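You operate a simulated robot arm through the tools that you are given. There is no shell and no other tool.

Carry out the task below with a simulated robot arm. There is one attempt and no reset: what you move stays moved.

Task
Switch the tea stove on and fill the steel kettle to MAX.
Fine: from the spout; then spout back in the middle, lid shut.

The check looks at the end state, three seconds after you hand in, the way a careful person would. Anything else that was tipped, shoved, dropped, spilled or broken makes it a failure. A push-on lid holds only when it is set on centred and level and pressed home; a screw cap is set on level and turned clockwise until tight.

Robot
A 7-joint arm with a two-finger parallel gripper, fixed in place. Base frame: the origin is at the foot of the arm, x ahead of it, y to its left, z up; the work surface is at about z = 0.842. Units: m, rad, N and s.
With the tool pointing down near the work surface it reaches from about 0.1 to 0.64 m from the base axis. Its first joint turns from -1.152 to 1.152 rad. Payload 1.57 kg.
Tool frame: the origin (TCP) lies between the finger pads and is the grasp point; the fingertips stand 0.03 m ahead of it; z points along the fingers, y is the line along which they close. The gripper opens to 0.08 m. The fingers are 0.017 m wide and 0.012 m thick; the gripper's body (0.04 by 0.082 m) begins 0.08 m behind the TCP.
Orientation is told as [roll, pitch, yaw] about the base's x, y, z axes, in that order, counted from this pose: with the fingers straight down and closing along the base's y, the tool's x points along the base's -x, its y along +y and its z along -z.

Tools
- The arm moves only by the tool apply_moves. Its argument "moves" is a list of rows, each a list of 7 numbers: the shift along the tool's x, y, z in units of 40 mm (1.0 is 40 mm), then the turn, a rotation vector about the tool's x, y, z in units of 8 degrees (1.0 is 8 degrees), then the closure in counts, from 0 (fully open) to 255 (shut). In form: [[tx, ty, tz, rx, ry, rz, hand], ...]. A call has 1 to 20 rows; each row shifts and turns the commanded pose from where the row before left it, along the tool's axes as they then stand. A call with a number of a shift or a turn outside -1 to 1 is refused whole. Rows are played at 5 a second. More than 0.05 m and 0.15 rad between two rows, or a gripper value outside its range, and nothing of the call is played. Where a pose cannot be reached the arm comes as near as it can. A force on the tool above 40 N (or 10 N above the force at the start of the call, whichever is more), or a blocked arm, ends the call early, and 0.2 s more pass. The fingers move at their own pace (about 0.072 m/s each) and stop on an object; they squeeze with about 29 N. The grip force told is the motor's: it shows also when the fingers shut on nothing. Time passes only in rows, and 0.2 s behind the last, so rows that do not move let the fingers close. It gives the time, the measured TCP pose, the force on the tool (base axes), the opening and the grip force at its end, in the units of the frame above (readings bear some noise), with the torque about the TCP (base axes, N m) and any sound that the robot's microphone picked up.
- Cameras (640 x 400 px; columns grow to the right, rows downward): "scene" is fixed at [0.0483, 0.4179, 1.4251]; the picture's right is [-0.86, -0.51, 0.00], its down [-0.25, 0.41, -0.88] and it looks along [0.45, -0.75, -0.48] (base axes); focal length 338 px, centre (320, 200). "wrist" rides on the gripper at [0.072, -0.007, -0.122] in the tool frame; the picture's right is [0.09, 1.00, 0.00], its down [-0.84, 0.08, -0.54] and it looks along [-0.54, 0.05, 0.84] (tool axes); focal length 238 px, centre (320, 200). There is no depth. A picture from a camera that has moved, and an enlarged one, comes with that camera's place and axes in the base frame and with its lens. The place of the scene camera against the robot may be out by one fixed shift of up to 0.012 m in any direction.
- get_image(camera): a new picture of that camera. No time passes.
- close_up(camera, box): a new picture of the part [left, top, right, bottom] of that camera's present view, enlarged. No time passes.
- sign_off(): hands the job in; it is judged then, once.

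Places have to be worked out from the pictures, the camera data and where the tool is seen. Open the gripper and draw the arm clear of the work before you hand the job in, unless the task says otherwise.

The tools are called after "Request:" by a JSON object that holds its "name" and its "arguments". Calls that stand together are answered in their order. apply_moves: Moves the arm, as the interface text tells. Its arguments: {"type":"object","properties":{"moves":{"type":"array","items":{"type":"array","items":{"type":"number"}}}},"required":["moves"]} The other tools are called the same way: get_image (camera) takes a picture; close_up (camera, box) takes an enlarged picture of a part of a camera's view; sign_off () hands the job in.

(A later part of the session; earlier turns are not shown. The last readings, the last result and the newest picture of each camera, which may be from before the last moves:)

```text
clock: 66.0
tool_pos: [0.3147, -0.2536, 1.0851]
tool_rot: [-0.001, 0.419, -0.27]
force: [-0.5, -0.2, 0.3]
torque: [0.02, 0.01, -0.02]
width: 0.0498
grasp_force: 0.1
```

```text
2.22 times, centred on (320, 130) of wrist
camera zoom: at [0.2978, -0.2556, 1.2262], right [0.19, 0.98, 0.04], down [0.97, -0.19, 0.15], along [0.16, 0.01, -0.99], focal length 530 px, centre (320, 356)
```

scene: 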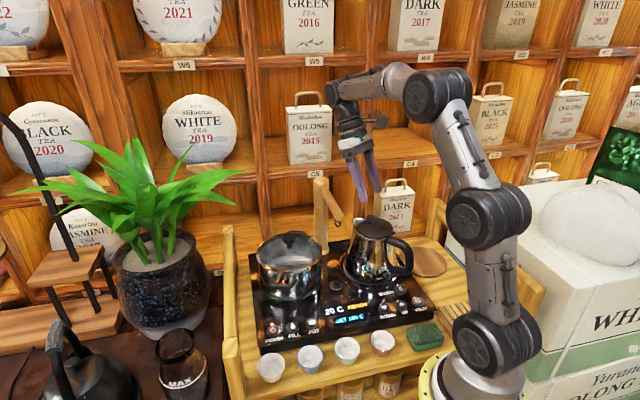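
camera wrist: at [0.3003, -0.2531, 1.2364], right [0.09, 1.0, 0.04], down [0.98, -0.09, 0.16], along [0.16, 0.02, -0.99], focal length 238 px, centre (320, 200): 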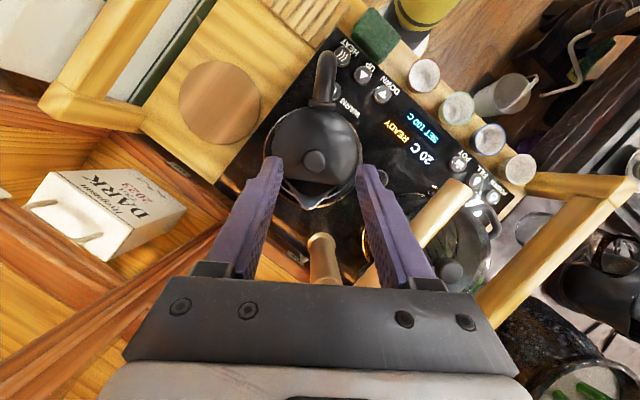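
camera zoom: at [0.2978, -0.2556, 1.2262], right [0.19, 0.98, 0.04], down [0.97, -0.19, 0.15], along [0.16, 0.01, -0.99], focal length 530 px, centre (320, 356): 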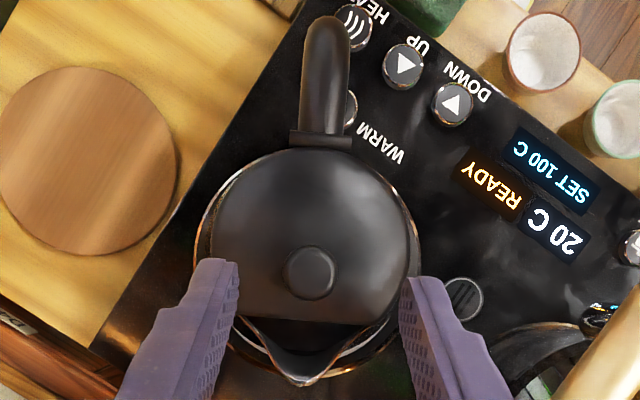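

Request:
{"name": "apply_moves", "arguments": {"moves": [[-0.25, -0.04, 0.7, 0, 0, 0, 96], [-0.25, 0, 0.7, 0, 0, 0, 96], [-0.138, 0, 0.34, 0, 0, 0, 96], [0, 0, 0, 0, 0, 0, 160], [0, 0, 0, 0, 0, 0, 181]]}}

Request:
{"name": "close_up", "arguments": {"camera": "wrist", "box": [240, 40, 400, 220]}}

Request:
{"name": "close_up", "arguments": {"camera": "scene", "box": [320, 180, 440, 290]}}

```text
clock: 67.2
tool_pos: [0.311, -0.2548, 1.0098]
tool_rot: [0.0, 0.413, -0.269]
force: [7.8, 11.1, 23.6]
torque: [0.81, -0.26, -0.14]
width: 0.0344
grasp_force: 6.6
```

```text
2.22 times, centred on (320, 130) of wrist
camera zoom: at [0.293, -0.2565, 1.1511], right [0.18, 0.98, 0.04], down [0.97, -0.19, 0.16], along [0.16, 0.01, -0.99], focal length 530 px, centre (320, 356)
```

zoom: 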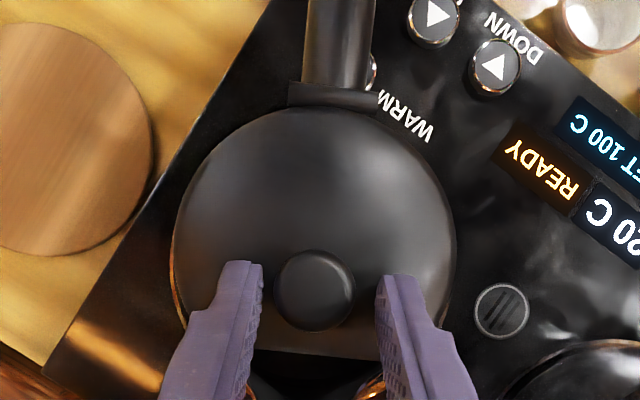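

```text
3.64 times, centred on (380, 235) of scene
camera zoom: at [0.0483, 0.4184, 1.4249], right [-0.86, -0.51, 0.0], down [-0.25, 0.41, -0.88], along [0.45, -0.75, -0.48], focal length 1229 px, centre (102, 73)
```

zoom: 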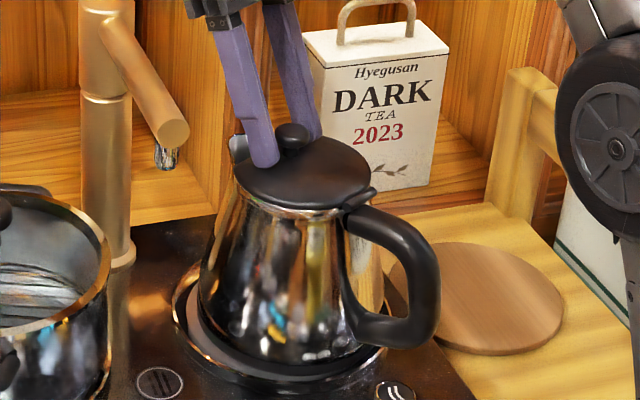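

The fingertips touched the lid at that depth, with 23 N. I'll rise 2.5 mm, centre, and close gently.

Request:
{"name": "apply_moves", "arguments": {"moves": [[0.025, -0.02, -0.058, 0, 0, 0, 150], [0, 0, 0, 0, 0, 0, 175], [0, 0, 0, 0, 0, 0, 183], [0, 0, 0, 0, 0, 0, 183]]}}

Request:
{"name": "close_up", "arguments": {"camera": "wrist", "box": [240, 40, 400, 220]}}

```text
clock: 68.2
tool_pos: [0.3089, -0.2549, 1.0128]
tool_rot: [-0.002, 0.42, -0.273]
force: [3.9, 9.3, 16.1]
torque: [0.57, -0.12, -0.08]
width: 0.0316
grasp_force: 5.2
```

```text
2.22 times, centred on (320, 130) of wrist
camera zoom: at [0.2919, -0.2568, 1.1517], right [0.19, 0.98, 0.04], down [0.97, -0.19, 0.15], along [0.16, 0.01, -0.99], focal length 530 px, centre (320, 356)
```

zoom: 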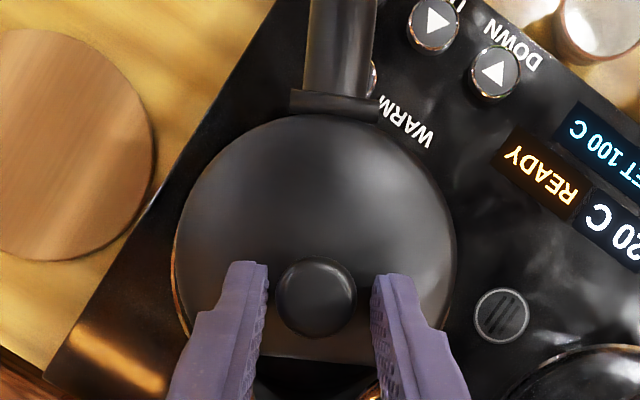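

Request:
{"name": "apply_moves", "arguments": {"moves": [[0.03, -0.015, -0.065, 0, 0, 0, 150], [0, 0, 0, 0, 0, 0, 150], [0, 0, 0, 0, 0, 0, 175], [0, 0, 0, 0, 0, 0, 183], [0, 0, 0, 0, 0, 0, 183]]}}

Request:
{"name": "close_up", "arguments": {"camera": "wrist", "box": [240, 40, 400, 220]}}

```text
clock: 69.4
tool_pos: [0.308, -0.2562, 1.0149]
tool_rot: [-0.001, 0.418, -0.271]
force: [-2.1, -1.3, -1.9]
torque: [-0.01, -0.06, 0.02]
width: 0.0235
grasp_force: 11.5
```

```text
2.22 times, centred on (320, 130) of wrist
camera zoom: at [0.2922, -0.2581, 1.1551], right [0.19, 0.98, 0.04], down [0.97, -0.19, 0.15], along [0.16, 0.01, -0.99], focal length 530 px, centre (320, 356)
```

zoom: 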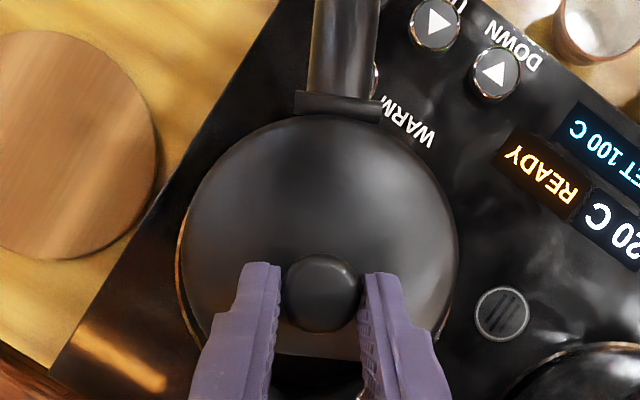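

Now the grip is centred with little force. I'll tighten fully and repeat the rigid rotation to about 60°.

Request:
{"name": "apply_moves", "arguments": {"moves": [[0, 0, 0, 0, 0, 0, 255], [0, 0, 0, 0, 0, 0, 255], [0.118, 0, -0.085, 0, -0.5, 0, 255], [0.119, 0, -0.083, 0, -0.5, 0, 255], [0.12, 0, -0.08, 0, -0.5, 0, 255], [0.12, 0, -0.08, 0, -0.5, 0, 255], [0.12, 0, -0.08, 0, -0.5, 0, 255], [0.12, 0, -0.08, 0, -0.5, 0, 255]]}}

Request:
{"name": "close_up", "arguments": {"camera": "scene", "box": [320, 180, 440, 290]}}

```text
clock: 71.2
tool_pos: [0.2875, -0.2484, 1.0399]
tool_rot: [0.0, 0.0, -0.272]
force: [-1.4, 0.5, -0.2]
torque: [-0.09, -0.13, 0.0]
width: 0.0225
grasp_force: 28.7
```

```text
3.64 times, centred on (380, 235) of scene
camera zoom: at [0.0483, 0.4179, 1.4251], right [-0.86, -0.51, 0.0], down [-0.25, 0.41, -0.88], along [0.45, -0.75, -0.48], focal length 1229 px, centre (102, 73)
```

zoom: 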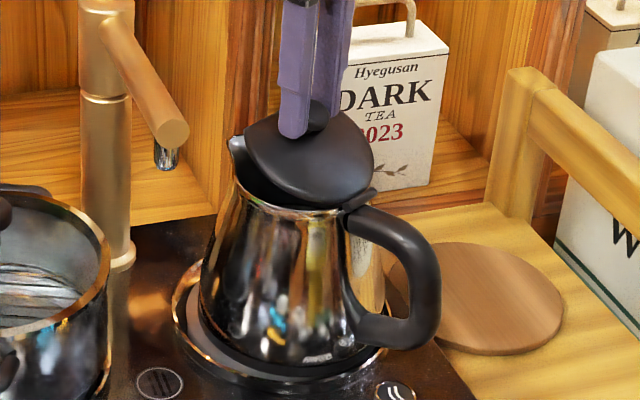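

Request:
{"name": "apply_moves", "arguments": {"moves": [[0.119, 0, -0.08, 0, -0.5, 0, 255], [0.119, 0, -0.08, 0, -0.5, 0, 255], [0.119, 0, -0.08, 0, -0.5, 0, 255], [0.119, 0, -0.08, 0, -0.5, 0, 255], [0.119, 0, -0.08, 0, -0.5, 0, 255], [0.119, 0, -0.08, 0, -0.5, 0, 255], [0.119, 0, -0.08, 0, -0.5, 0, 255], [0.119, 0, -0.08, 0, -0.5, 0, 255], [0.119, 0, -0.08, 0, -0.5, 0, 255]]}}

Request:
{"name": "close_up", "arguments": {"camera": "scene", "box": [320, 180, 440, 290]}}

```text
clock: 73.2
tool_pos: [0.2396, -0.2359, 1.0562]
tool_rot: [0.0, -0.628, -0.27]
force: [3.0, 0.4, 0.3]
torque: [0.0, -0.2, 0.09]
width: 0.0228
grasp_force: 28.7
```

```text
3.64 times, centred on (380, 235) of scene
camera zoom: at [0.0484, 0.4179, 1.4251], right [-0.86, -0.51, 0.0], down [-0.25, 0.41, -0.88], along [0.45, -0.75, -0.48], focal length 1229 px, centre (102, 73)
```

zoom: 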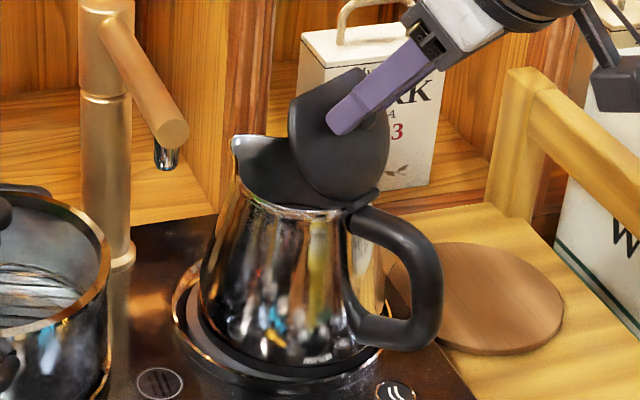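

The lid is a bit past 60°. Now a small pivot in place with the lighter grip, checking as I go.

Request:
{"name": "apply_moves", "arguments": {"moves": [[-0.02, 0, 0.015, 0, 0, 0, 184], [0, 0, 0, 0, 0, 0, 184], [-0.046, 0, 0.0015, 0, 0.5, 0, 184], [-0.046, 0, 0.0015, 0, 0.5, 0, 184]]}}

Request:
{"name": "close_up", "arguments": {"camera": "scene", "box": [320, 180, 440, 290]}}

Request:
{"name": "close_up", "arguments": {"camera": "wrist", "box": [200, 0, 440, 260]}}

```text
clock: 74.2
tool_pos: [0.245, -0.2375, 1.0578]
tool_rot: [0.002, -0.488, -0.271]
force: [1.2, 2.2, 0.3]
torque: [0.05, -0.02, 0.0]
width: 0.0245
grasp_force: 1.2
```

```text
3.64 times, centred on (380, 235) of scene
camera zoom: at [0.0484, 0.418, 1.425], right [-0.86, -0.51, 0.0], down [-0.25, 0.41, -0.88], along [0.45, -0.75, -0.48], focal length 1229 px, centre (102, 73)
```

zoom: 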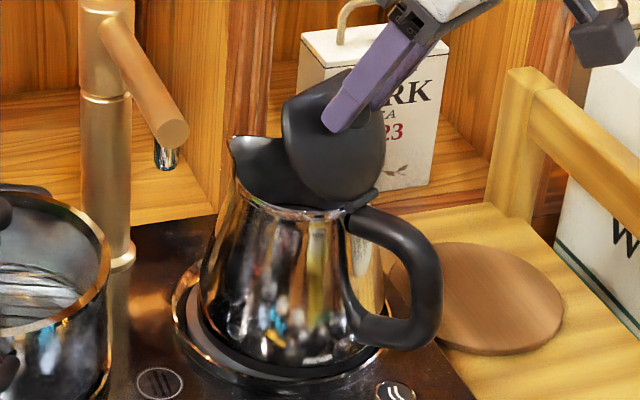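

```text
1.54 times, centred on (320, 130) of wrist
camera zoom: at [0.1264, -0.2111, 1.132], right [0.19, 0.98, -0.04], down [0.49, -0.05, 0.87], along [0.85, -0.18, -0.49], focal length 367 px, centre (320, 308)
```

zoom: 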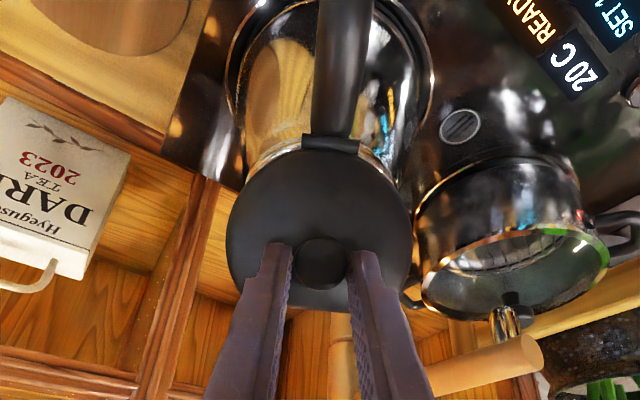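

Request:
{"name": "apply_moves", "arguments": {"moves": [[-0.044, 0.015, 0.0015, 0, 0.5, 0, 184], [-0.044, 0, 0.0015, 0, 0.5, 0, 184], [-0.044, 0, 0.0015, 0, 0.5, 0, 184]]}}

Request:
{"name": "close_up", "arguments": {"camera": "scene", "box": [320, 180, 440, 290]}}

```text
clock: 75.0
tool_pos: [0.2491, -0.238, 1.0598]
tool_rot: [0.001, -0.278, -0.27]
force: [1.3, 0.8, -0.3]
torque: [0.05, -0.05, 0.03]
width: 0.0245
grasp_force: 0.8
```

```text
3.64 times, centred on (380, 235) of scene
camera zoom: at [0.0484, 0.418, 1.425], right [-0.86, -0.51, 0.0], down [-0.25, 0.41, -0.88], along [0.45, -0.75, -0.48], focal length 1229 px, centre (102, 73)
```

zoom: 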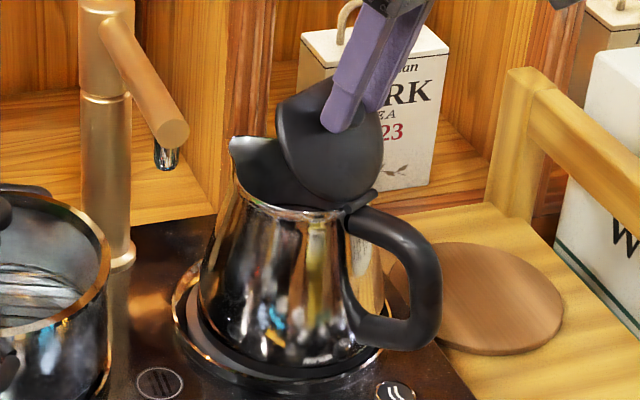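

Request:
{"name": "apply_moves", "arguments": {"moves": [[0, 0, 0, 0, 0, 0, 255], [0, 0, 0, 0, 0, 0, 255], [0.119, 0, -0.08, 0, -0.5, 0, 255], [0.119, 0, -0.08, 0, -0.5, 0, 255]]}}

Request:
{"name": "close_up", "arguments": {"camera": "scene", "box": [320, 180, 440, 290]}}

Request:
{"name": "close_up", "arguments": {"camera": "wrist", "box": [200, 0, 440, 260]}}

```text
clock: 76.0
tool_pos: [0.2385, -0.2329, 1.0623]
tool_rot: [0.001, -0.418, -0.272]
force: [-1.7, 1.4, -5.6]
torque: [0.04, 0.12, 0.03]
width: 0.0228
grasp_force: 28.8
```

```text
3.64 times, centred on (380, 235) of scene
camera zoom: at [0.0483, 0.4179, 1.4251], right [-0.86, -0.51, 0.0], down [-0.25, 0.41, -0.88], along [0.45, -0.75, -0.48], focal length 1229 px, centre (102, 73)
```

zoom: 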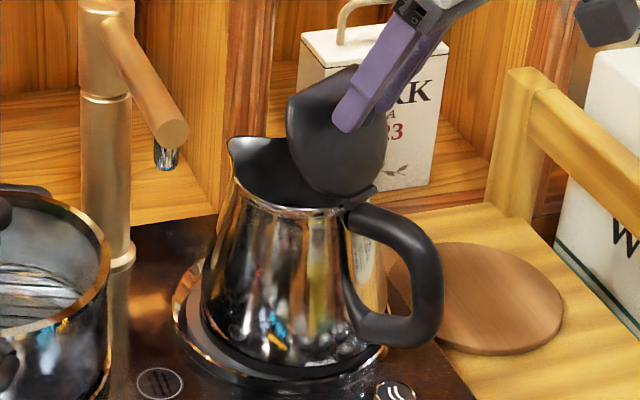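

```text
1.54 times, centred on (320, 130) of wrist
camera zoom: at [0.1255, -0.2094, 1.1449], right [0.18, 0.98, -0.04], down [0.55, -0.07, 0.83], along [0.82, -0.17, -0.55], focal length 367 px, centre (320, 308)
```

zoom: 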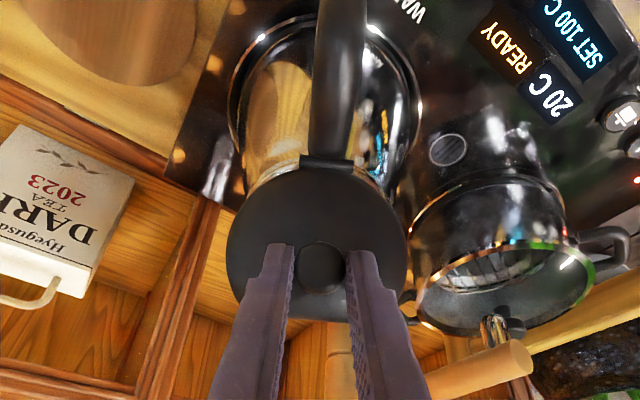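

The kettle is being pulled up 5.6 N because the hinge offset changed after the pivot. I'll correct for that and continue with the right arc.

Request:
{"name": "apply_moves", "arguments": {"moves": [[0.05, 0, 0.064, 0, 0, 0, 255], [0.146, 0, -0.048, 0, -0.5, 0, 255]]}}

Request:
{"name": "close_up", "arguments": {"camera": "scene", "box": [320, 180, 440, 290]}}

```text
clock: 76.6
tool_pos: [0.2324, -0.2328, 1.0596]
tool_rot: [-0.002, -0.492, -0.268]
force: [-2.2, 3.2, 3.7]
torque: [0.21, 0.24, 0.06]
width: 0.0231
grasp_force: 29.0
```

```text
3.64 times, centred on (380, 235) of scene
camera zoom: at [0.0482, 0.4181, 1.425], right [-0.86, -0.51, 0.0], down [-0.25, 0.41, -0.88], along [0.45, -0.75, -0.48], focal length 1229 px, centre (102, 73)
```

zoom: 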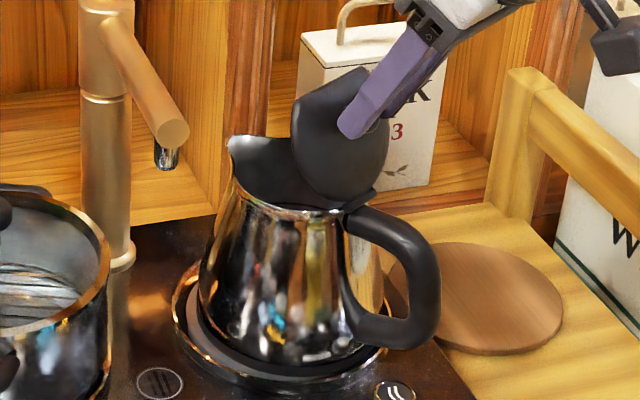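

Request:
{"name": "apply_moves", "arguments": {"moves": [[0, 0.02, 0, 0, 0, 0, 184], [0, 0, 0, 0, 0, 0, 184], [-0.02, 0, 0, 0, 0.5, 0, 184], [-0.02, 0, 0, 0, 0.5, 0, 184]]}}

Request:
{"name": "close_up", "arguments": {"camera": "scene", "box": [320, 180, 440, 290]}}

```text
clock: 77.6
tool_pos: [0.2343, -0.2334, 1.0583]
tool_rot: [0.0, -0.348, -0.27]
force: [3.0, 1.0, -1.5]
torque: [-0.03, -0.22, 0.13]
width: 0.0234
grasp_force: 16.0
```

```text
3.64 times, centred on (380, 235) of scene
camera zoom: at [0.0484, 0.418, 1.4251], right [-0.86, -0.51, 0.0], down [-0.25, 0.41, -0.88], along [0.45, -0.75, -0.48], focal length 1229 px, centre (102, 73)
```

zoom: 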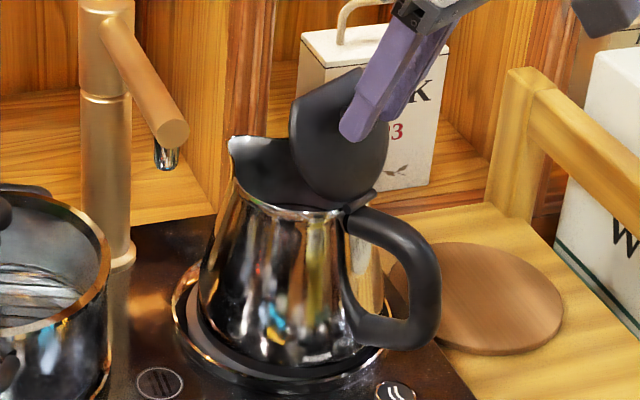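

Request:
{"name": "apply_moves", "arguments": {"moves": [[-0.025, 0, 0, 0, 0.5, 0, 184], [-0.025, 0, 0, 0, 0.5, 0, 184], [-0.025, 0, 0, 0, 0.5, 0, 184]]}}

Request:
{"name": "close_up", "arguments": {"camera": "scene", "box": [320, 180, 440, 290]}}

Request:
{"name": "close_up", "arguments": {"camera": "wrist", "box": [200, 0, 440, 260]}}

```text
clock: 78.4
tool_pos: [0.2364, -0.2329, 1.059]
tool_rot: [0.001, -0.138, -0.27]
force: [0.5, -0.3, 0.0]
torque: [0.05, 0.01, 0.0]
width: 0.0225
grasp_force: 0.0
```

```text
3.64 times, centred on (380, 235) of scene
camera zoom: at [0.0483, 0.4179, 1.4251], right [-0.86, -0.51, 0.0], down [-0.25, 0.41, -0.88], along [0.45, -0.75, -0.48], focal length 1229 px, centre (102, 73)
```

zoom: 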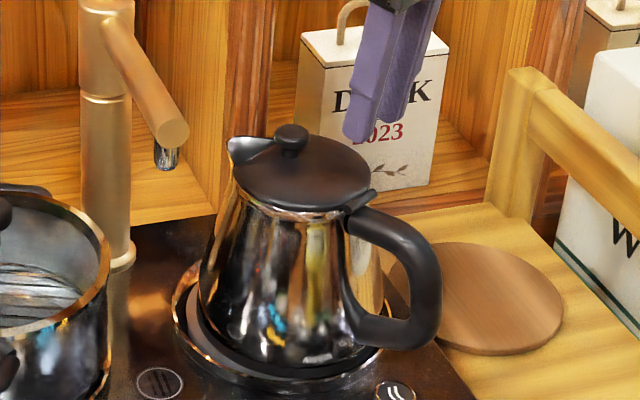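

```text
1.54 times, centred on (320, 130) of wrist
camera zoom: at [0.1499, -0.2164, 1.1708], right [0.18, 0.98, -0.01], down [0.75, -0.13, 0.65], along [0.64, -0.13, -0.76], focal length 367 px, centre (320, 308)
```

zoom: 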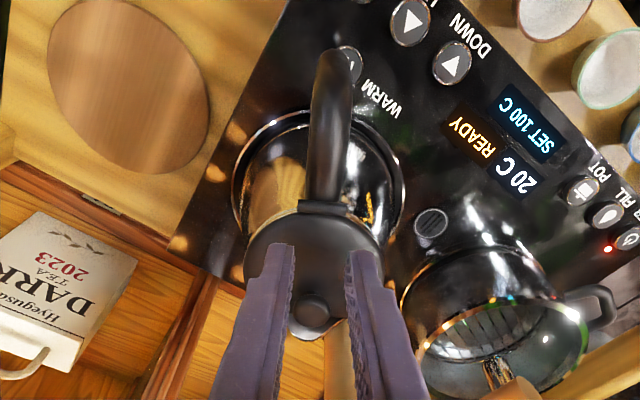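

It slipped again, because the knob sits too close to the fingertip ends when gripped leaned over. I'll go back to an upright, deeper grip, with the knob about 4 mm forward of the finger centreline so the fingers clear the lid as it pivots. First I'll measure from above.

Request:
{"name": "apply_moves", "arguments": {"moves": [[-0.14, 0, -0.99, 0, 0, 0, 96], [-0.1, 0, -0.7, 0, 0, 0, 96], [0, 0, 0, 0, 1, 0, 96], [-0.8, 0, 0, 0, 0, 0, 96], [-0.8, 0, 0, 0, 0, 0, 96], [0, 0, 0, 0, 0, 0, 96]]}}

Request:
{"name": "close_up", "arguments": {"camera": "wrist", "box": [240, 0, 400, 180]}}

Request:
{"name": "close_up", "arguments": {"camera": "scene", "box": [320, 180, 440, 290]}}

```text
clock: 79.8
tool_pos: [0.2986, -0.2513, 1.1295]
tool_rot: [-0.001, 0.0, -0.271]
force: [0.0, 0.3, 0.5]
torque: [0.05, -0.01, 0.01]
width: 0.05
grasp_force: 0.0
```

```text
2.22 times, centred on (320, 90) of wrist
camera zoom: at [0.2271, -0.2376, 1.2515], right [0.18, 0.98, 0.0], down [0.83, -0.15, 0.54], along [0.53, -0.1, -0.84], focal length 530 px, centre (320, 444)
```

zoom: 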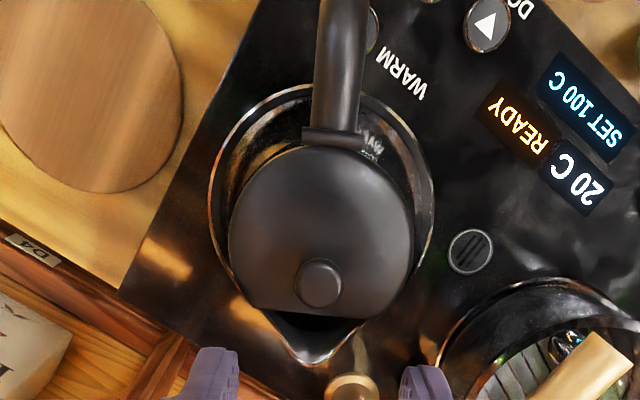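

```text
3.64 times, centred on (380, 235) of scene
camera zoom: at [0.0483, 0.4179, 1.4251], right [-0.86, -0.51, 0.0], down [-0.25, 0.41, -0.88], along [0.45, -0.75, -0.48], focal length 1229 px, centre (102, 73)
```

zoom: 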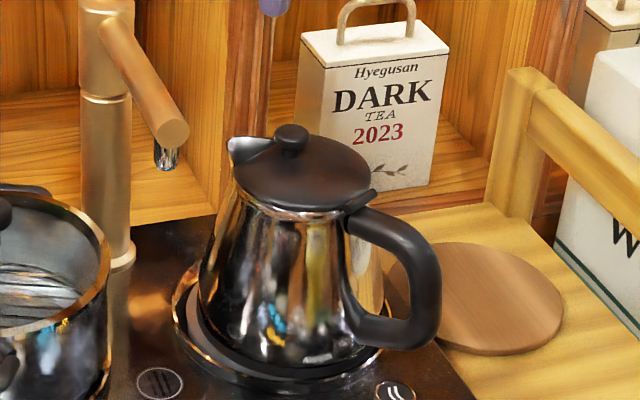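

The knob is at about (0.2984, -0.2525), the hinge at about (0.2408, -0.2351), heading -17°. I'll descend with the finger line 4 mm behind the knob centre and close softly.

Request:
{"name": "apply_moves", "arguments": {"moves": [[0.096, -0.03, 1, 0, 0, 0.2, 96], [0, 0, 1, 0, 0, 0, 96], [0, 0, 0.6, 0, 0, 0, 96], [0, 0, 0.3, 0, 0, 0, 130], [0, 0, 0, 0, 0, 0, 175], [0, 0, 0, 0, 0, 0, 183], [0, 0, 0, 0, 0, 0, 183]]}}

Request:
{"name": "close_up", "arguments": {"camera": "wrist", "box": [240, 70, 400, 250]}}

```text
clock: 81.4
tool_pos: [0.2948, -0.25, 1.0107]
tool_rot: [0.001, -0.003, -0.298]
force: [0.3, -2.5, 4.4]
torque: [-0.1, 0.0, 0.02]
width: 0.0247
grasp_force: 1.1
```

```text
2.22 times, centred on (320, 160) of wrist
camera zoom: at [0.2245, -0.2346, 1.1337], right [0.2, 0.98, 0.0], down [0.82, -0.17, 0.54], along [0.53, -0.11, -0.84], focal length 530 px, centre (320, 289)
```

zoom: 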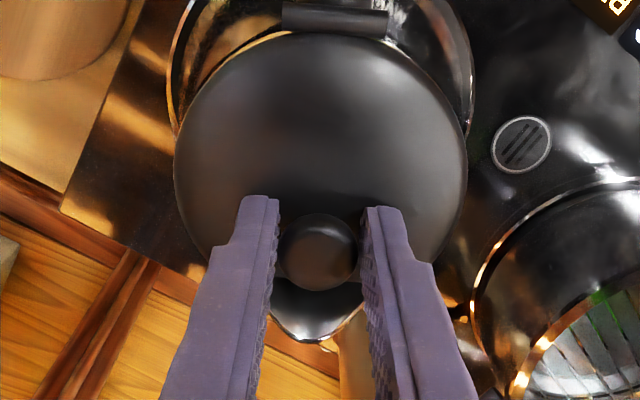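

Request:
{"name": "apply_moves", "arguments": {"moves": [[0, -0.02, -0.025, 0, 0, 0, 183], [0, 0, 0, 0, 0, 0, 255], [0, 0, 0, 0, 0, 0, 255], [0.072, 0, -0.098, 0, -0.5, 0, 255], [0.072, 0, -0.097, 0, -0.5, 0, 255], [0.072, 0, -0.096, 0, -0.5, 0, 255], [0.072, 0, -0.0955, 0, -0.5, 0, 255]]}}

Request:
{"name": "close_up", "arguments": {"camera": "scene", "box": [320, 180, 440, 290]}}

```text
clock: 83.0
tool_pos: [0.2807, -0.2455, 1.0272]
tool_rot: [0.001, -0.279, -0.3]
force: [2.6, 1.0, -0.2]
torque: [0.03, -0.43, 0.02]
width: 0.0229
grasp_force: 29.3
```

```text
3.64 times, centred on (380, 235) of scene
camera zoom: at [0.0485, 0.4179, 1.4251], right [-0.86, -0.51, 0.0], down [-0.25, 0.41, -0.88], along [0.45, -0.75, -0.48], focal length 1229 px, centre (102, 73)
```

zoom: 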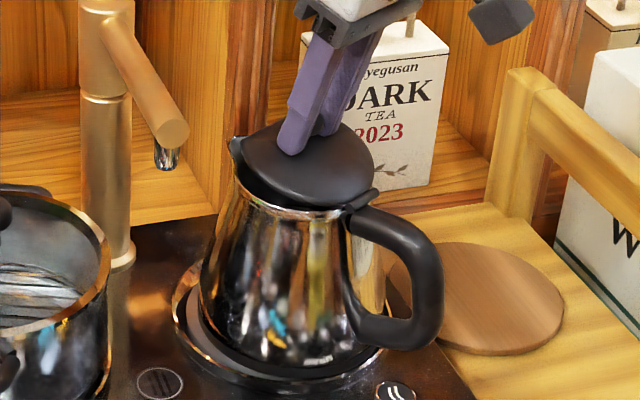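

Request:
{"name": "apply_moves", "arguments": {"moves": [[0.055, 0, -0.0955, 0, -0.5, 0, 255], [0.065, 0, -0.0955, 0, -0.5, 0, 255], [0.072, 0, -0.0955, 0, -0.5, 0, 255], [0.072, 0, -0.0955, 0, -0.5, 0, 255], [0.072, 0, -0.0955, 0, -0.5, 0, 255]]}}

Request:
{"name": "close_up", "arguments": {"camera": "scene", "box": [320, 180, 440, 290]}}

```text
clock: 84.2
tool_pos: [0.2619, -0.2415, 1.039]
tool_rot: [0.001, -0.631, -0.299]
force: [-1.4, 1.3, -4.7]
torque: [0.12, 0.01, 0.04]
width: 0.0227
grasp_force: 28.9
```

```text
3.64 times, centred on (380, 235) of scene
camera zoom: at [0.0483, 0.4179, 1.4251], right [-0.86, -0.51, 0.0], down [-0.25, 0.41, -0.88], along [0.45, -0.75, -0.48], focal length 1229 px, centre (102, 73)
```

zoom: 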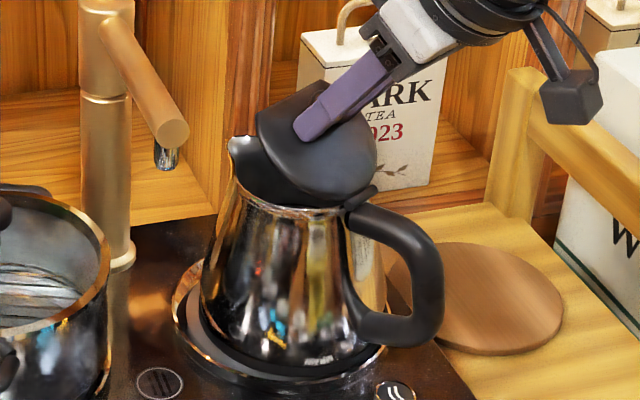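

Lid at about 38° and the kettle is steady. Next comes the light-grip pivot, this time with the knob well inside the pads.

Request:
{"name": "apply_moves", "arguments": {"moves": [[0.015, 0, 0.02, 0, 0, 0, 255], [0, 0, 0, 0, 0, 0, 184], [0, 0, 0, 0, 0, 0, 184]]}}

```text
clock: 85.0
tool_pos: [0.2639, -0.2422, 1.0392]
tool_rot: [0.0, -0.631, -0.299]
force: [1.7, 2.9, 0.6]
torque: [0.03, -0.06, 0.02]
width: 0.0249
grasp_force: 1.9
```

Request:
{"name": "apply_moves", "arguments": {"moves": [[0, 0.02, 0, 0, 0, 0, 184.4], [-0.036, 0, -0.006, 0, 0.5, 0, 184.4], [-0.036, 0, -0.006, 0, 0.5, 0, 184.4]]}}

Request:
{"name": "close_up", "arguments": {"camera": "scene", "box": [320, 180, 440, 290]}}

```text
clock: 85.8
tool_pos: [0.2646, -0.2402, 1.0425]
tool_rot: [0.0, -0.489, -0.298]
force: [0.0, -1.8, -1.1]
torque: [-0.08, -0.04, -0.02]
width: 0.0242
grasp_force: 1.0
```

```text
3.64 times, centred on (380, 235) of scene
camera zoom: at [0.0483, 0.4179, 1.4251], right [-0.86, -0.51, 0.0], down [-0.25, 0.41, -0.88], along [0.45, -0.75, -0.48], focal length 1229 px, centre (102, 73)
```

zoom: 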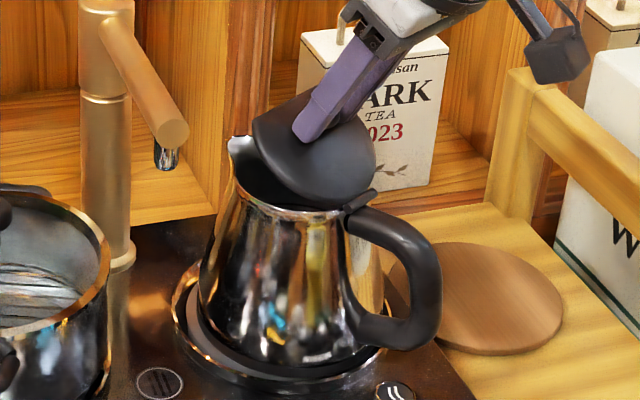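

Request:
{"name": "apply_moves", "arguments": {"moves": [[-0.036, -0.01, -0.006, 0, 0.5, 0, 184.6], [-0.036, 0, -0.006, 0, 0.5, 0, 184.6], [-0.036, 0, -0.006, 0, 0.5, 0, 184.6]]}}

Request:
{"name": "close_up", "arguments": {"camera": "scene", "box": [320, 180, 440, 290]}}

```text
clock: 86.6
tool_pos: [0.2665, -0.243, 1.0434]
tool_rot: [0.0, -0.277, -0.299]
force: [1.8, -0.1, 0.3]
torque: [0.02, -0.03, -0.03]
width: 0.0237
grasp_force: 4.1
```

```text
3.64 times, centred on (380, 235) of scene
camera zoom: at [0.0483, 0.4179, 1.4251], right [-0.86, -0.51, 0.0], down [-0.25, 0.41, -0.88], along [0.45, -0.75, -0.48], focal length 1229 px, centre (102, 73)
```

zoom: 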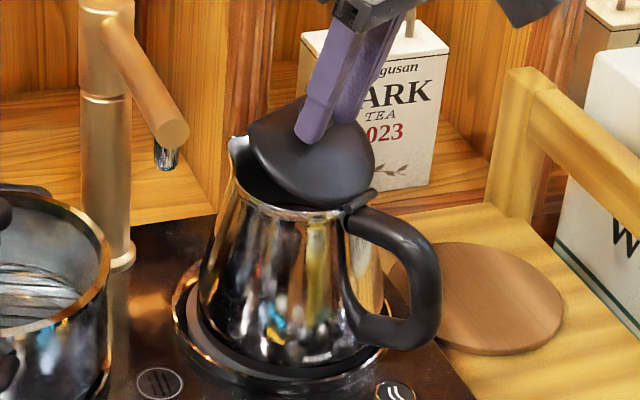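

Request:
{"name": "apply_moves", "arguments": {"moves": [[-0.036, 0, -0.006, 0, 0.5, 0, 184.6], [-0.036, 0, -0.006, 0, 0.5, 0, 184.6], [-0.036, 0, -0.006, 0, 0.5, 0, 184.6]]}}

Request:
{"name": "close_up", "arguments": {"camera": "scene", "box": [320, 180, 440, 290]}}

Request:
{"name": "close_up", "arguments": {"camera": "wrist", "box": [220, 40, 420, 240]}}

```text
clock: 87.4
tool_pos: [0.2709, -0.2443, 1.0435]
tool_rot: [-0.004, -0.069, -0.3]
force: [0.5, 0.1, -0.2]
torque: [0.02, -0.01, -0.01]
width: 0.0224
grasp_force: 0.0
```

```text
3.64 times, centred on (380, 235) of scene
camera zoom: at [0.0483, 0.4179, 1.4251], right [-0.86, -0.51, 0.0], down [-0.25, 0.41, -0.88], along [0.45, -0.75, -0.48], focal length 1229 px, centre (102, 73)
```

zoom: 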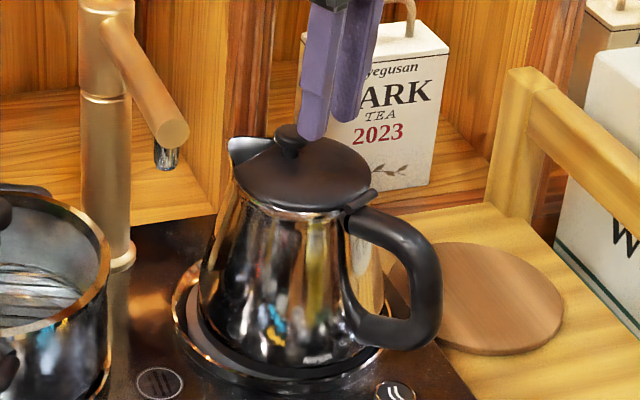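

```text
2.00 times, centred on (320, 140) of wrist
camera zoom: at [0.1923, -0.2264, 1.162], right [0.21, 0.98, -0.01], down [0.79, -0.16, 0.6], along [0.58, -0.13, -0.8], focal length 477 px, centre (320, 320)
```

zoom: 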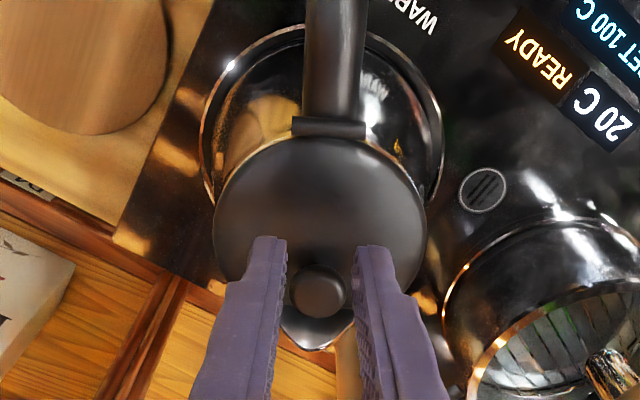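

The cause of the reach limit is clear now: leaning the hand back along -17° brings the wrist to the first joint's limit of about -66°. Turning the kettle about 18° in place, so its rotation plane points more toward the base, would let me rotate the lid rigidly all the way. I'll go back over the knob, grip it firmly, and twist the kettle on its ring.

Request:
{"name": "apply_moves", "arguments": {"moves": [[0, 0, -0.9, 0, 0, 0, 96], [0, 0, 0, 0, 0.5, 0, 96], [-0.72, 0.0, 0, 0, 0, 0, 96], [0, 0, 0, 0, 0, 0, 96]]}}

Request:
{"name": "close_up", "arguments": {"camera": "wrist", "box": [220, 20, 420, 220]}}

Request:
{"name": "get_image", "arguments": {"camera": "scene"}}

```text
clock: 88.4
tool_pos: [0.2975, -0.249, 1.0826]
tool_rot: [0.001, -0.001, -0.299]
force: [-0.5, -0.1, 0.0]
torque: [-0.02, 0.01, 0.02]
width: 0.05
grasp_force: 0.1
```

```text
2.00 times, centred on (320, 120) of wrist
camera zoom: at [0.2261, -0.2349, 1.2046], right [0.21, 0.98, 0.0], down [0.82, -0.17, 0.54], along [0.53, -0.11, -0.84], focal length 477 px, centre (320, 360)
```

zoom: 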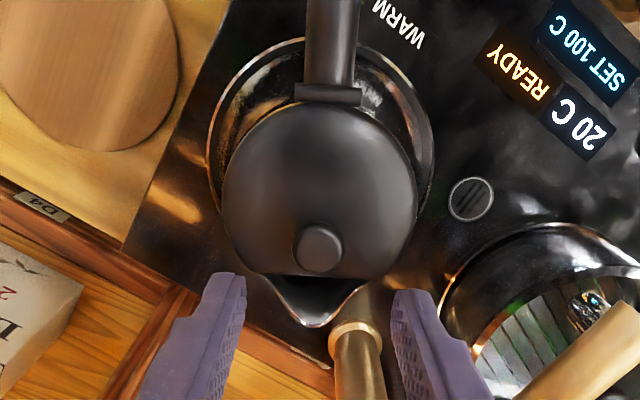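

```text
taken
```

scene: 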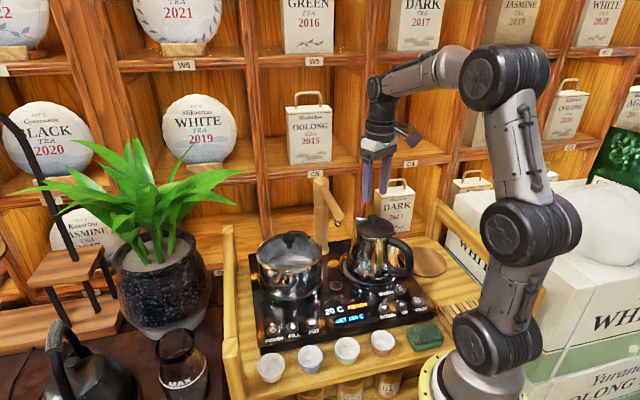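

The knob is at (0.299, -0.2505). New plan: grip it with the hand leaned 40° forward (the pillar top is still cleared), then rotate the lid rigidly while turning the whole kettle slightly clockwise during the last part so the wrist stays inside its limit. I'll lean the hand first.

Request:
{"name": "apply_moves", "arguments": {"moves": [[0, 0, -0.3, 0, 1, 0, 96], [0, 0, 0, 0, 1, 0, 96], [0, 0, 0, 0, 1, 0, 96], [0, 0, 0, 0, 1, 0, 96], [0, 0, 0, 0, 1, 0, 96], [-0.64, -0.02, 0.2, 0, 0, 0, 96], [0, 0, 0, 0, 0, 0, 96]]}}

Request:
{"name": "get_image", "arguments": {"camera": "wrist"}}

Request:
{"name": "get_image", "arguments": {"camera": "scene"}}

```text
clock: 90.0
tool_pos: [0.3108, -0.2562, 1.0718]
tool_rot: [0.0, 0.7, -0.3]
force: [-0.3, 0.7, 0.3]
torque: [0.0, -0.01, 0.0]
width: 0.0498
grasp_force: 0.0
```

```text
taken
camera wrist: at [0.3307, -0.2696, 1.2098], right [0.23, 0.97, 0.06], down [0.97, -0.22, -0.12], along [-0.11, 0.08, -0.99], focal length 238 px, centre (320, 200)
```

wrist: 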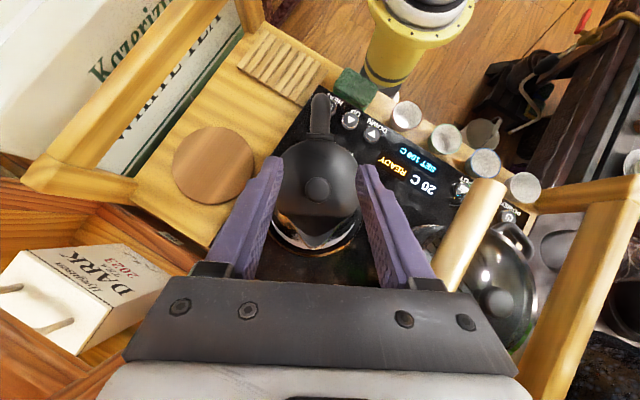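

```text
taken
```

scene: 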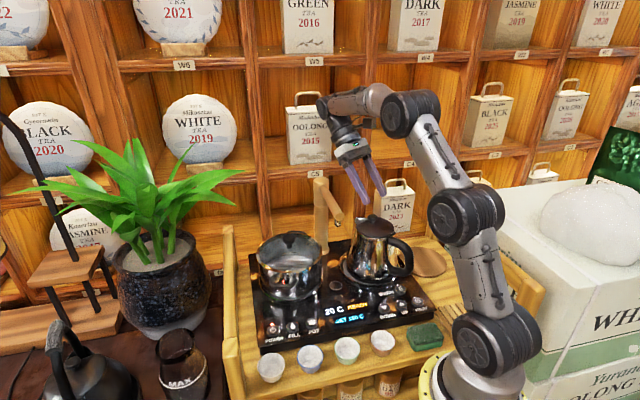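

Request:
{"name": "apply_moves", "arguments": {"moves": [[-0.5, 0.02, 0.6, 0, 0, 0, 96], [-0.35, 0, 0.42, 0, 0, 0, 96], [-0.04, 0, 0.05, 0, 0, 0, 150], [0, 0, 0, 0, 0, 0, 178]]}}

Request:
{"name": "close_up", "arguments": {"camera": "wrist", "box": [220, 80, 420, 280]}}

Request:
{"name": "close_up", "arguments": {"camera": "scene", "box": [320, 180, 440, 290]}}

```text
clock: 91.0
tool_pos: [0.309, -0.2557, 1.0145]
tool_rot: [-0.001, 0.698, -0.299]
force: [0.9, 1.4, -0.2]
torque: [0.02, -0.02, -0.03]
width: 0.0257
grasp_force: 0.7
```

```text
2.00 times, centred on (320, 180) of wrist
camera zoom: at [0.3292, -0.2684, 1.1537], right [0.23, 0.97, 0.06], down [0.97, -0.22, -0.12], along [-0.11, 0.09, -0.99], focal length 477 px, centre (320, 240)
```

zoom: 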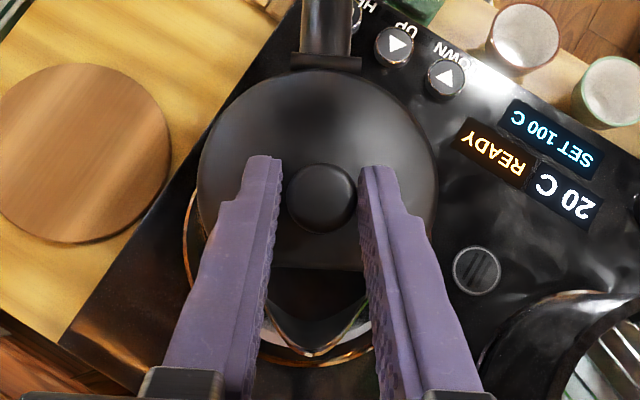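

```text
3.64 times, centred on (380, 235) of scene
camera zoom: at [0.0483, 0.418, 1.425], right [-0.86, -0.51, 0.0], down [-0.25, 0.41, -0.88], along [0.45, -0.75, -0.48], focal length 1229 px, centre (102, 73)
```

zoom: 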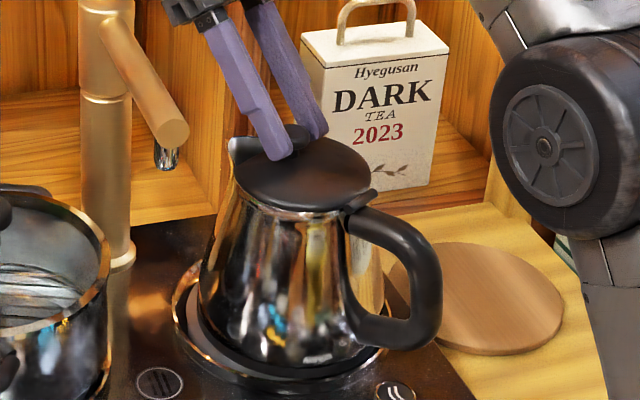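

The knob is nicely between the pads with the tips reaching past it and no contact force. I'll grip firmly and rotate.

Request:
{"name": "apply_moves", "arguments": {"moves": [[0, 0, 0, 0, 0, 0, 255], [0, 0, 0, 0, 0, 0, 255], [0, 0, 0, 0, 0, 0, 255], [0.138, 0, -0.045, 0, -0.5, 0, 255], [0.138, 0, -0.043, 0, -0.5, 0, 255], [0.138, 0, -0.043, 0, -0.5, 0, 255], [0.138, 0, -0.043, 0, -0.5, 0, 255]]}}

Request:
{"name": "close_up", "arguments": {"camera": "scene", "box": [320, 180, 440, 290]}}

```text
clock: 92.6
tool_pos: [0.2966, -0.2508, 1.0313]
tool_rot: [0.0, 0.419, -0.298]
force: [-1.4, -0.4, 4.5]
torque: [0.12, 0.31, 0.03]
width: 0.0226
grasp_force: 28.9
```

```text
3.64 times, centred on (380, 235) of scene
camera zoom: at [0.0483, 0.4179, 1.4251], right [-0.86, -0.51, 0.0], down [-0.25, 0.41, -0.88], along [0.45, -0.75, -0.48], focal length 1229 px, centre (102, 73)
```

zoom: 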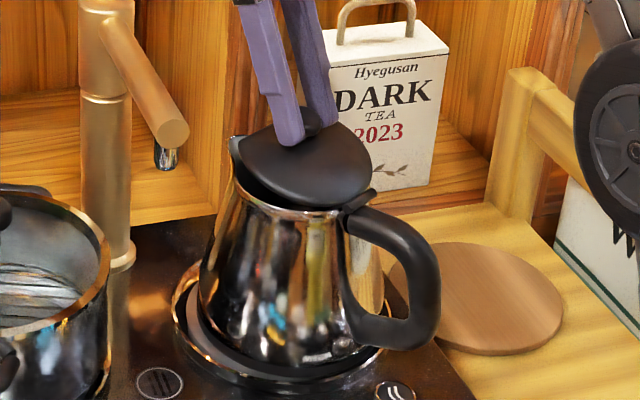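

Request:
{"name": "apply_moves", "arguments": {"moves": [[0.138, 0, -0.06, 0, -0.5, 0, 255], [0.138, 0, -0.05, 0, -0.5, 0, 255], [0.138, 0, -0.045, 0, -0.5, 0, 255], [0.138, 0, -0.045, 0, -0.5, 0, 255], [0.138, 0, -0.045, 0, -0.5, 0, 255], [0.138, 0, -0.045, 0, -0.5, 0, 255]]}}

Request:
{"name": "close_up", "arguments": {"camera": "scene", "box": [320, 180, 440, 290]}}

```text
clock: 94.0
tool_pos: [0.2695, -0.2438, 1.0508]
tool_rot: [0.001, 0.0, -0.299]
force: [-0.5, -0.2, 0.9]
torque: [-0.02, -0.06, -0.01]
width: 0.0227
grasp_force: 29.0
```

```text
3.64 times, centred on (380, 235) of scene
camera zoom: at [0.0483, 0.4179, 1.4251], right [-0.86, -0.51, 0.0], down [-0.25, 0.41, -0.88], along [0.45, -0.75, -0.48], focal length 1229 px, centre (102, 73)
```

zoom: 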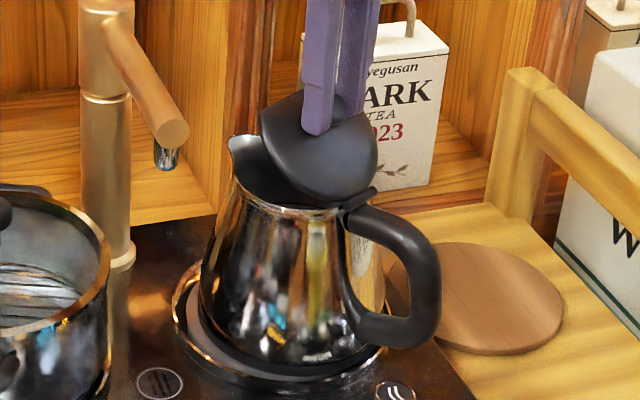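

The lid is at 40° with the tool vertical and forces near zero. Now I'll twist the kettle about 16° clockwise on its ring so the rest of the tilt stays in reach.

Request:
{"name": "apply_moves", "arguments": {"moves": [[0, 0.026, 0, 0, 0, 0.5, 255], [0, 0.026, 0, 0, 0, 0.5, 255], [0, 0.026, 0, 0, 0, 0.5, 255], [0, 0.026, 0, 0, 0, 0.5, 255]]}}

Request:
{"name": "close_up", "arguments": {"camera": "scene", "box": [320, 180, 440, 290]}}

Request:
{"name": "close_up", "arguments": {"camera": "wrist", "box": [220, 0, 420, 200]}}

```text
clock: 95.0
tool_pos: [0.2721, -0.2391, 1.0509]
tool_rot: [0.0, 0.0, -0.581]
force: [1.0, -0.1, -0.5]
torque: [-0.14, -0.21, 0.03]
width: 0.0228
grasp_force: 28.8
```

```text
3.64 times, centred on (380, 235) of scene
camera zoom: at [0.0484, 0.4179, 1.4251], right [-0.86, -0.51, 0.0], down [-0.25, 0.41, -0.88], along [0.45, -0.75, -0.48], focal length 1229 px, centre (102, 73)
```

zoom: 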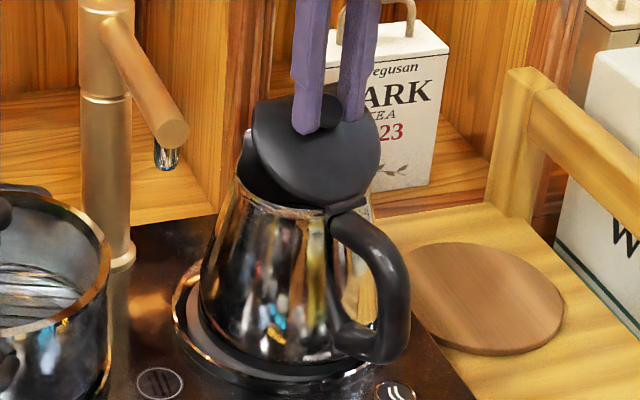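

```text
2.00 times, centred on (320, 100) of wrist
camera zoom: at [0.2076, -0.2056, 1.1726], right [0.47, 0.88, 0.0], down [0.74, -0.39, 0.54], along [0.48, -0.25, -0.84], focal length 477 px, centre (320, 400)
```

zoom: 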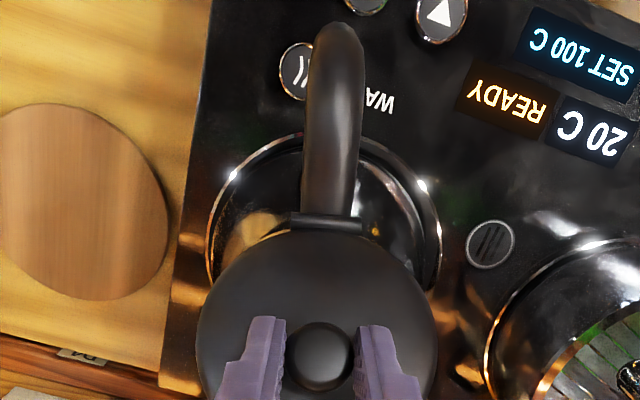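

The kettle twisted cleanly to about -33°. I'll continue the rigid rotation.

Request:
{"name": "apply_moves", "arguments": {"moves": [[0.138, 0, -0.045, 0, -0.5, 0, 255], [0.138, 0, -0.045, 0, -0.5, 0, 255], [0.138, 0, -0.045, 0, -0.5, 0, 255], [0.138, 0, -0.045, 0, -0.5, 0, 255], [0.138, 0, -0.045, 0, -0.5, 0, 255]]}}

Request:
{"name": "close_up", "arguments": {"camera": "scene", "box": [320, 180, 440, 290]}}

```text
clock: 96.2
tool_pos: [0.2469, -0.2239, 1.0557]
tool_rot: [0.0, -0.351, -0.578]
force: [1.3, 0.5, -0.5]
torque: [0.05, -0.14, 0.03]
width: 0.0227
grasp_force: 28.8
```

```text
3.64 times, centred on (380, 235) of scene
camera zoom: at [0.0484, 0.4179, 1.4251], right [-0.86, -0.51, 0.0], down [-0.25, 0.41, -0.88], along [0.45, -0.75, -0.48], focal length 1229 px, centre (102, 73)
```

zoom: 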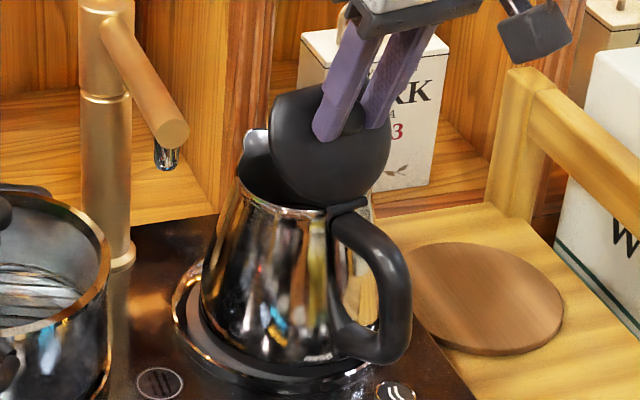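

Request:
{"name": "apply_moves", "arguments": {"moves": [[0.138, 0, -0.045, 0, -0.5, 0, 255], [0.138, 0, -0.045, 0, -0.5, 0, 255], [0.138, 0, -0.045, 0, -0.5, 0, 255]]}}

Request:
{"name": "close_up", "arguments": {"camera": "scene", "box": [320, 180, 440, 290]}}

Request:
{"name": "get_image", "arguments": {"camera": "scene"}}

```text
clock: 97.0
tool_pos: [0.233, -0.2133, 1.0547]
tool_rot: [0.001, -0.56, -0.579]
force: [2.9, -0.9, 0.2]
torque: [0.03, -0.14, -0.01]
width: 0.0227
grasp_force: 28.8
```

```text
3.64 times, centred on (380, 235) of scene
camera zoom: at [0.0485, 0.4178, 1.4251], right [-0.86, -0.51, 0.0], down [-0.25, 0.41, -0.88], along [0.45, -0.75, -0.48], focal length 1229 px, centre (102, 73)
```

zoom: 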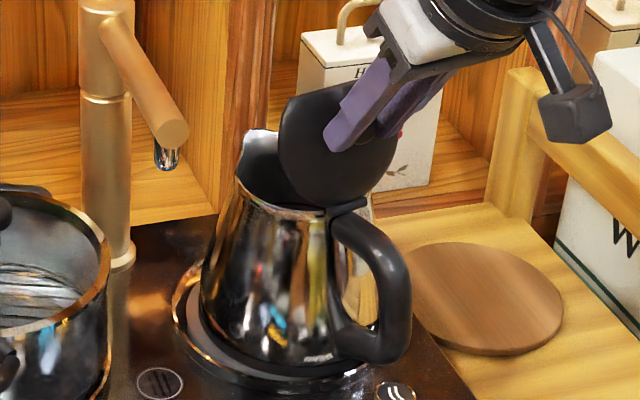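

```text
taken
```

scene: 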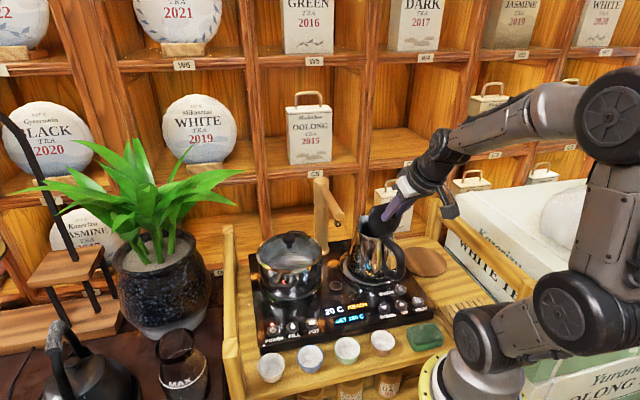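

Request:
{"name": "apply_moves", "arguments": {"moves": [[0.12, 0, -0.04, 0, -0.5, 0, 255], [0.135, 0, -0.045, 0, -0.5, 0, 255]]}}

Request:
{"name": "close_up", "arguments": {"camera": "scene", "box": [320, 180, 440, 290]}}

Request:
{"name": "get_image", "arguments": {"camera": "scene"}}

```text
clock: 97.6
tool_pos: [0.2248, -0.2095, 1.051]
tool_rot: [-0.001, -0.698, -0.577]
force: [1.5, -1.0, -0.6]
torque: [0.17, 0.02, 0.04]
width: 0.0226
grasp_force: 29.2
```

```text
3.64 times, centred on (380, 235) of scene
camera zoom: at [0.0484, 0.4179, 1.4251], right [-0.86, -0.51, 0.0], down [-0.25, 0.41, -0.88], along [0.45, -0.75, -0.48], focal length 1229 px, centre (102, 73)
```

zoom: 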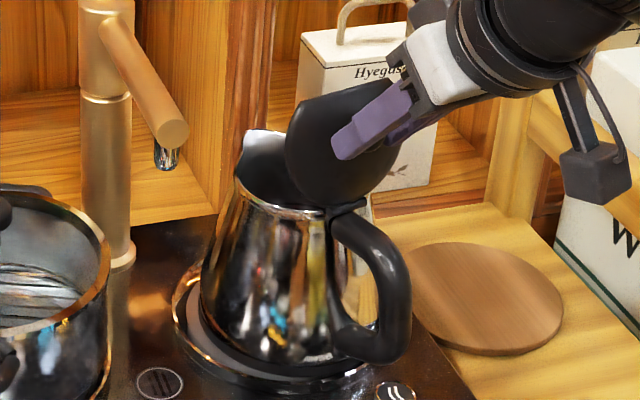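

```text
taken
```

scene: 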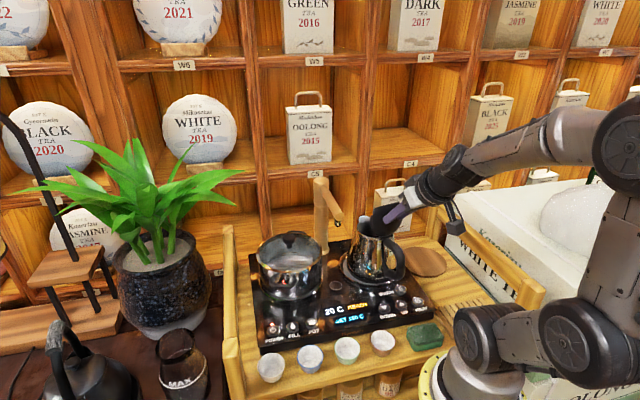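

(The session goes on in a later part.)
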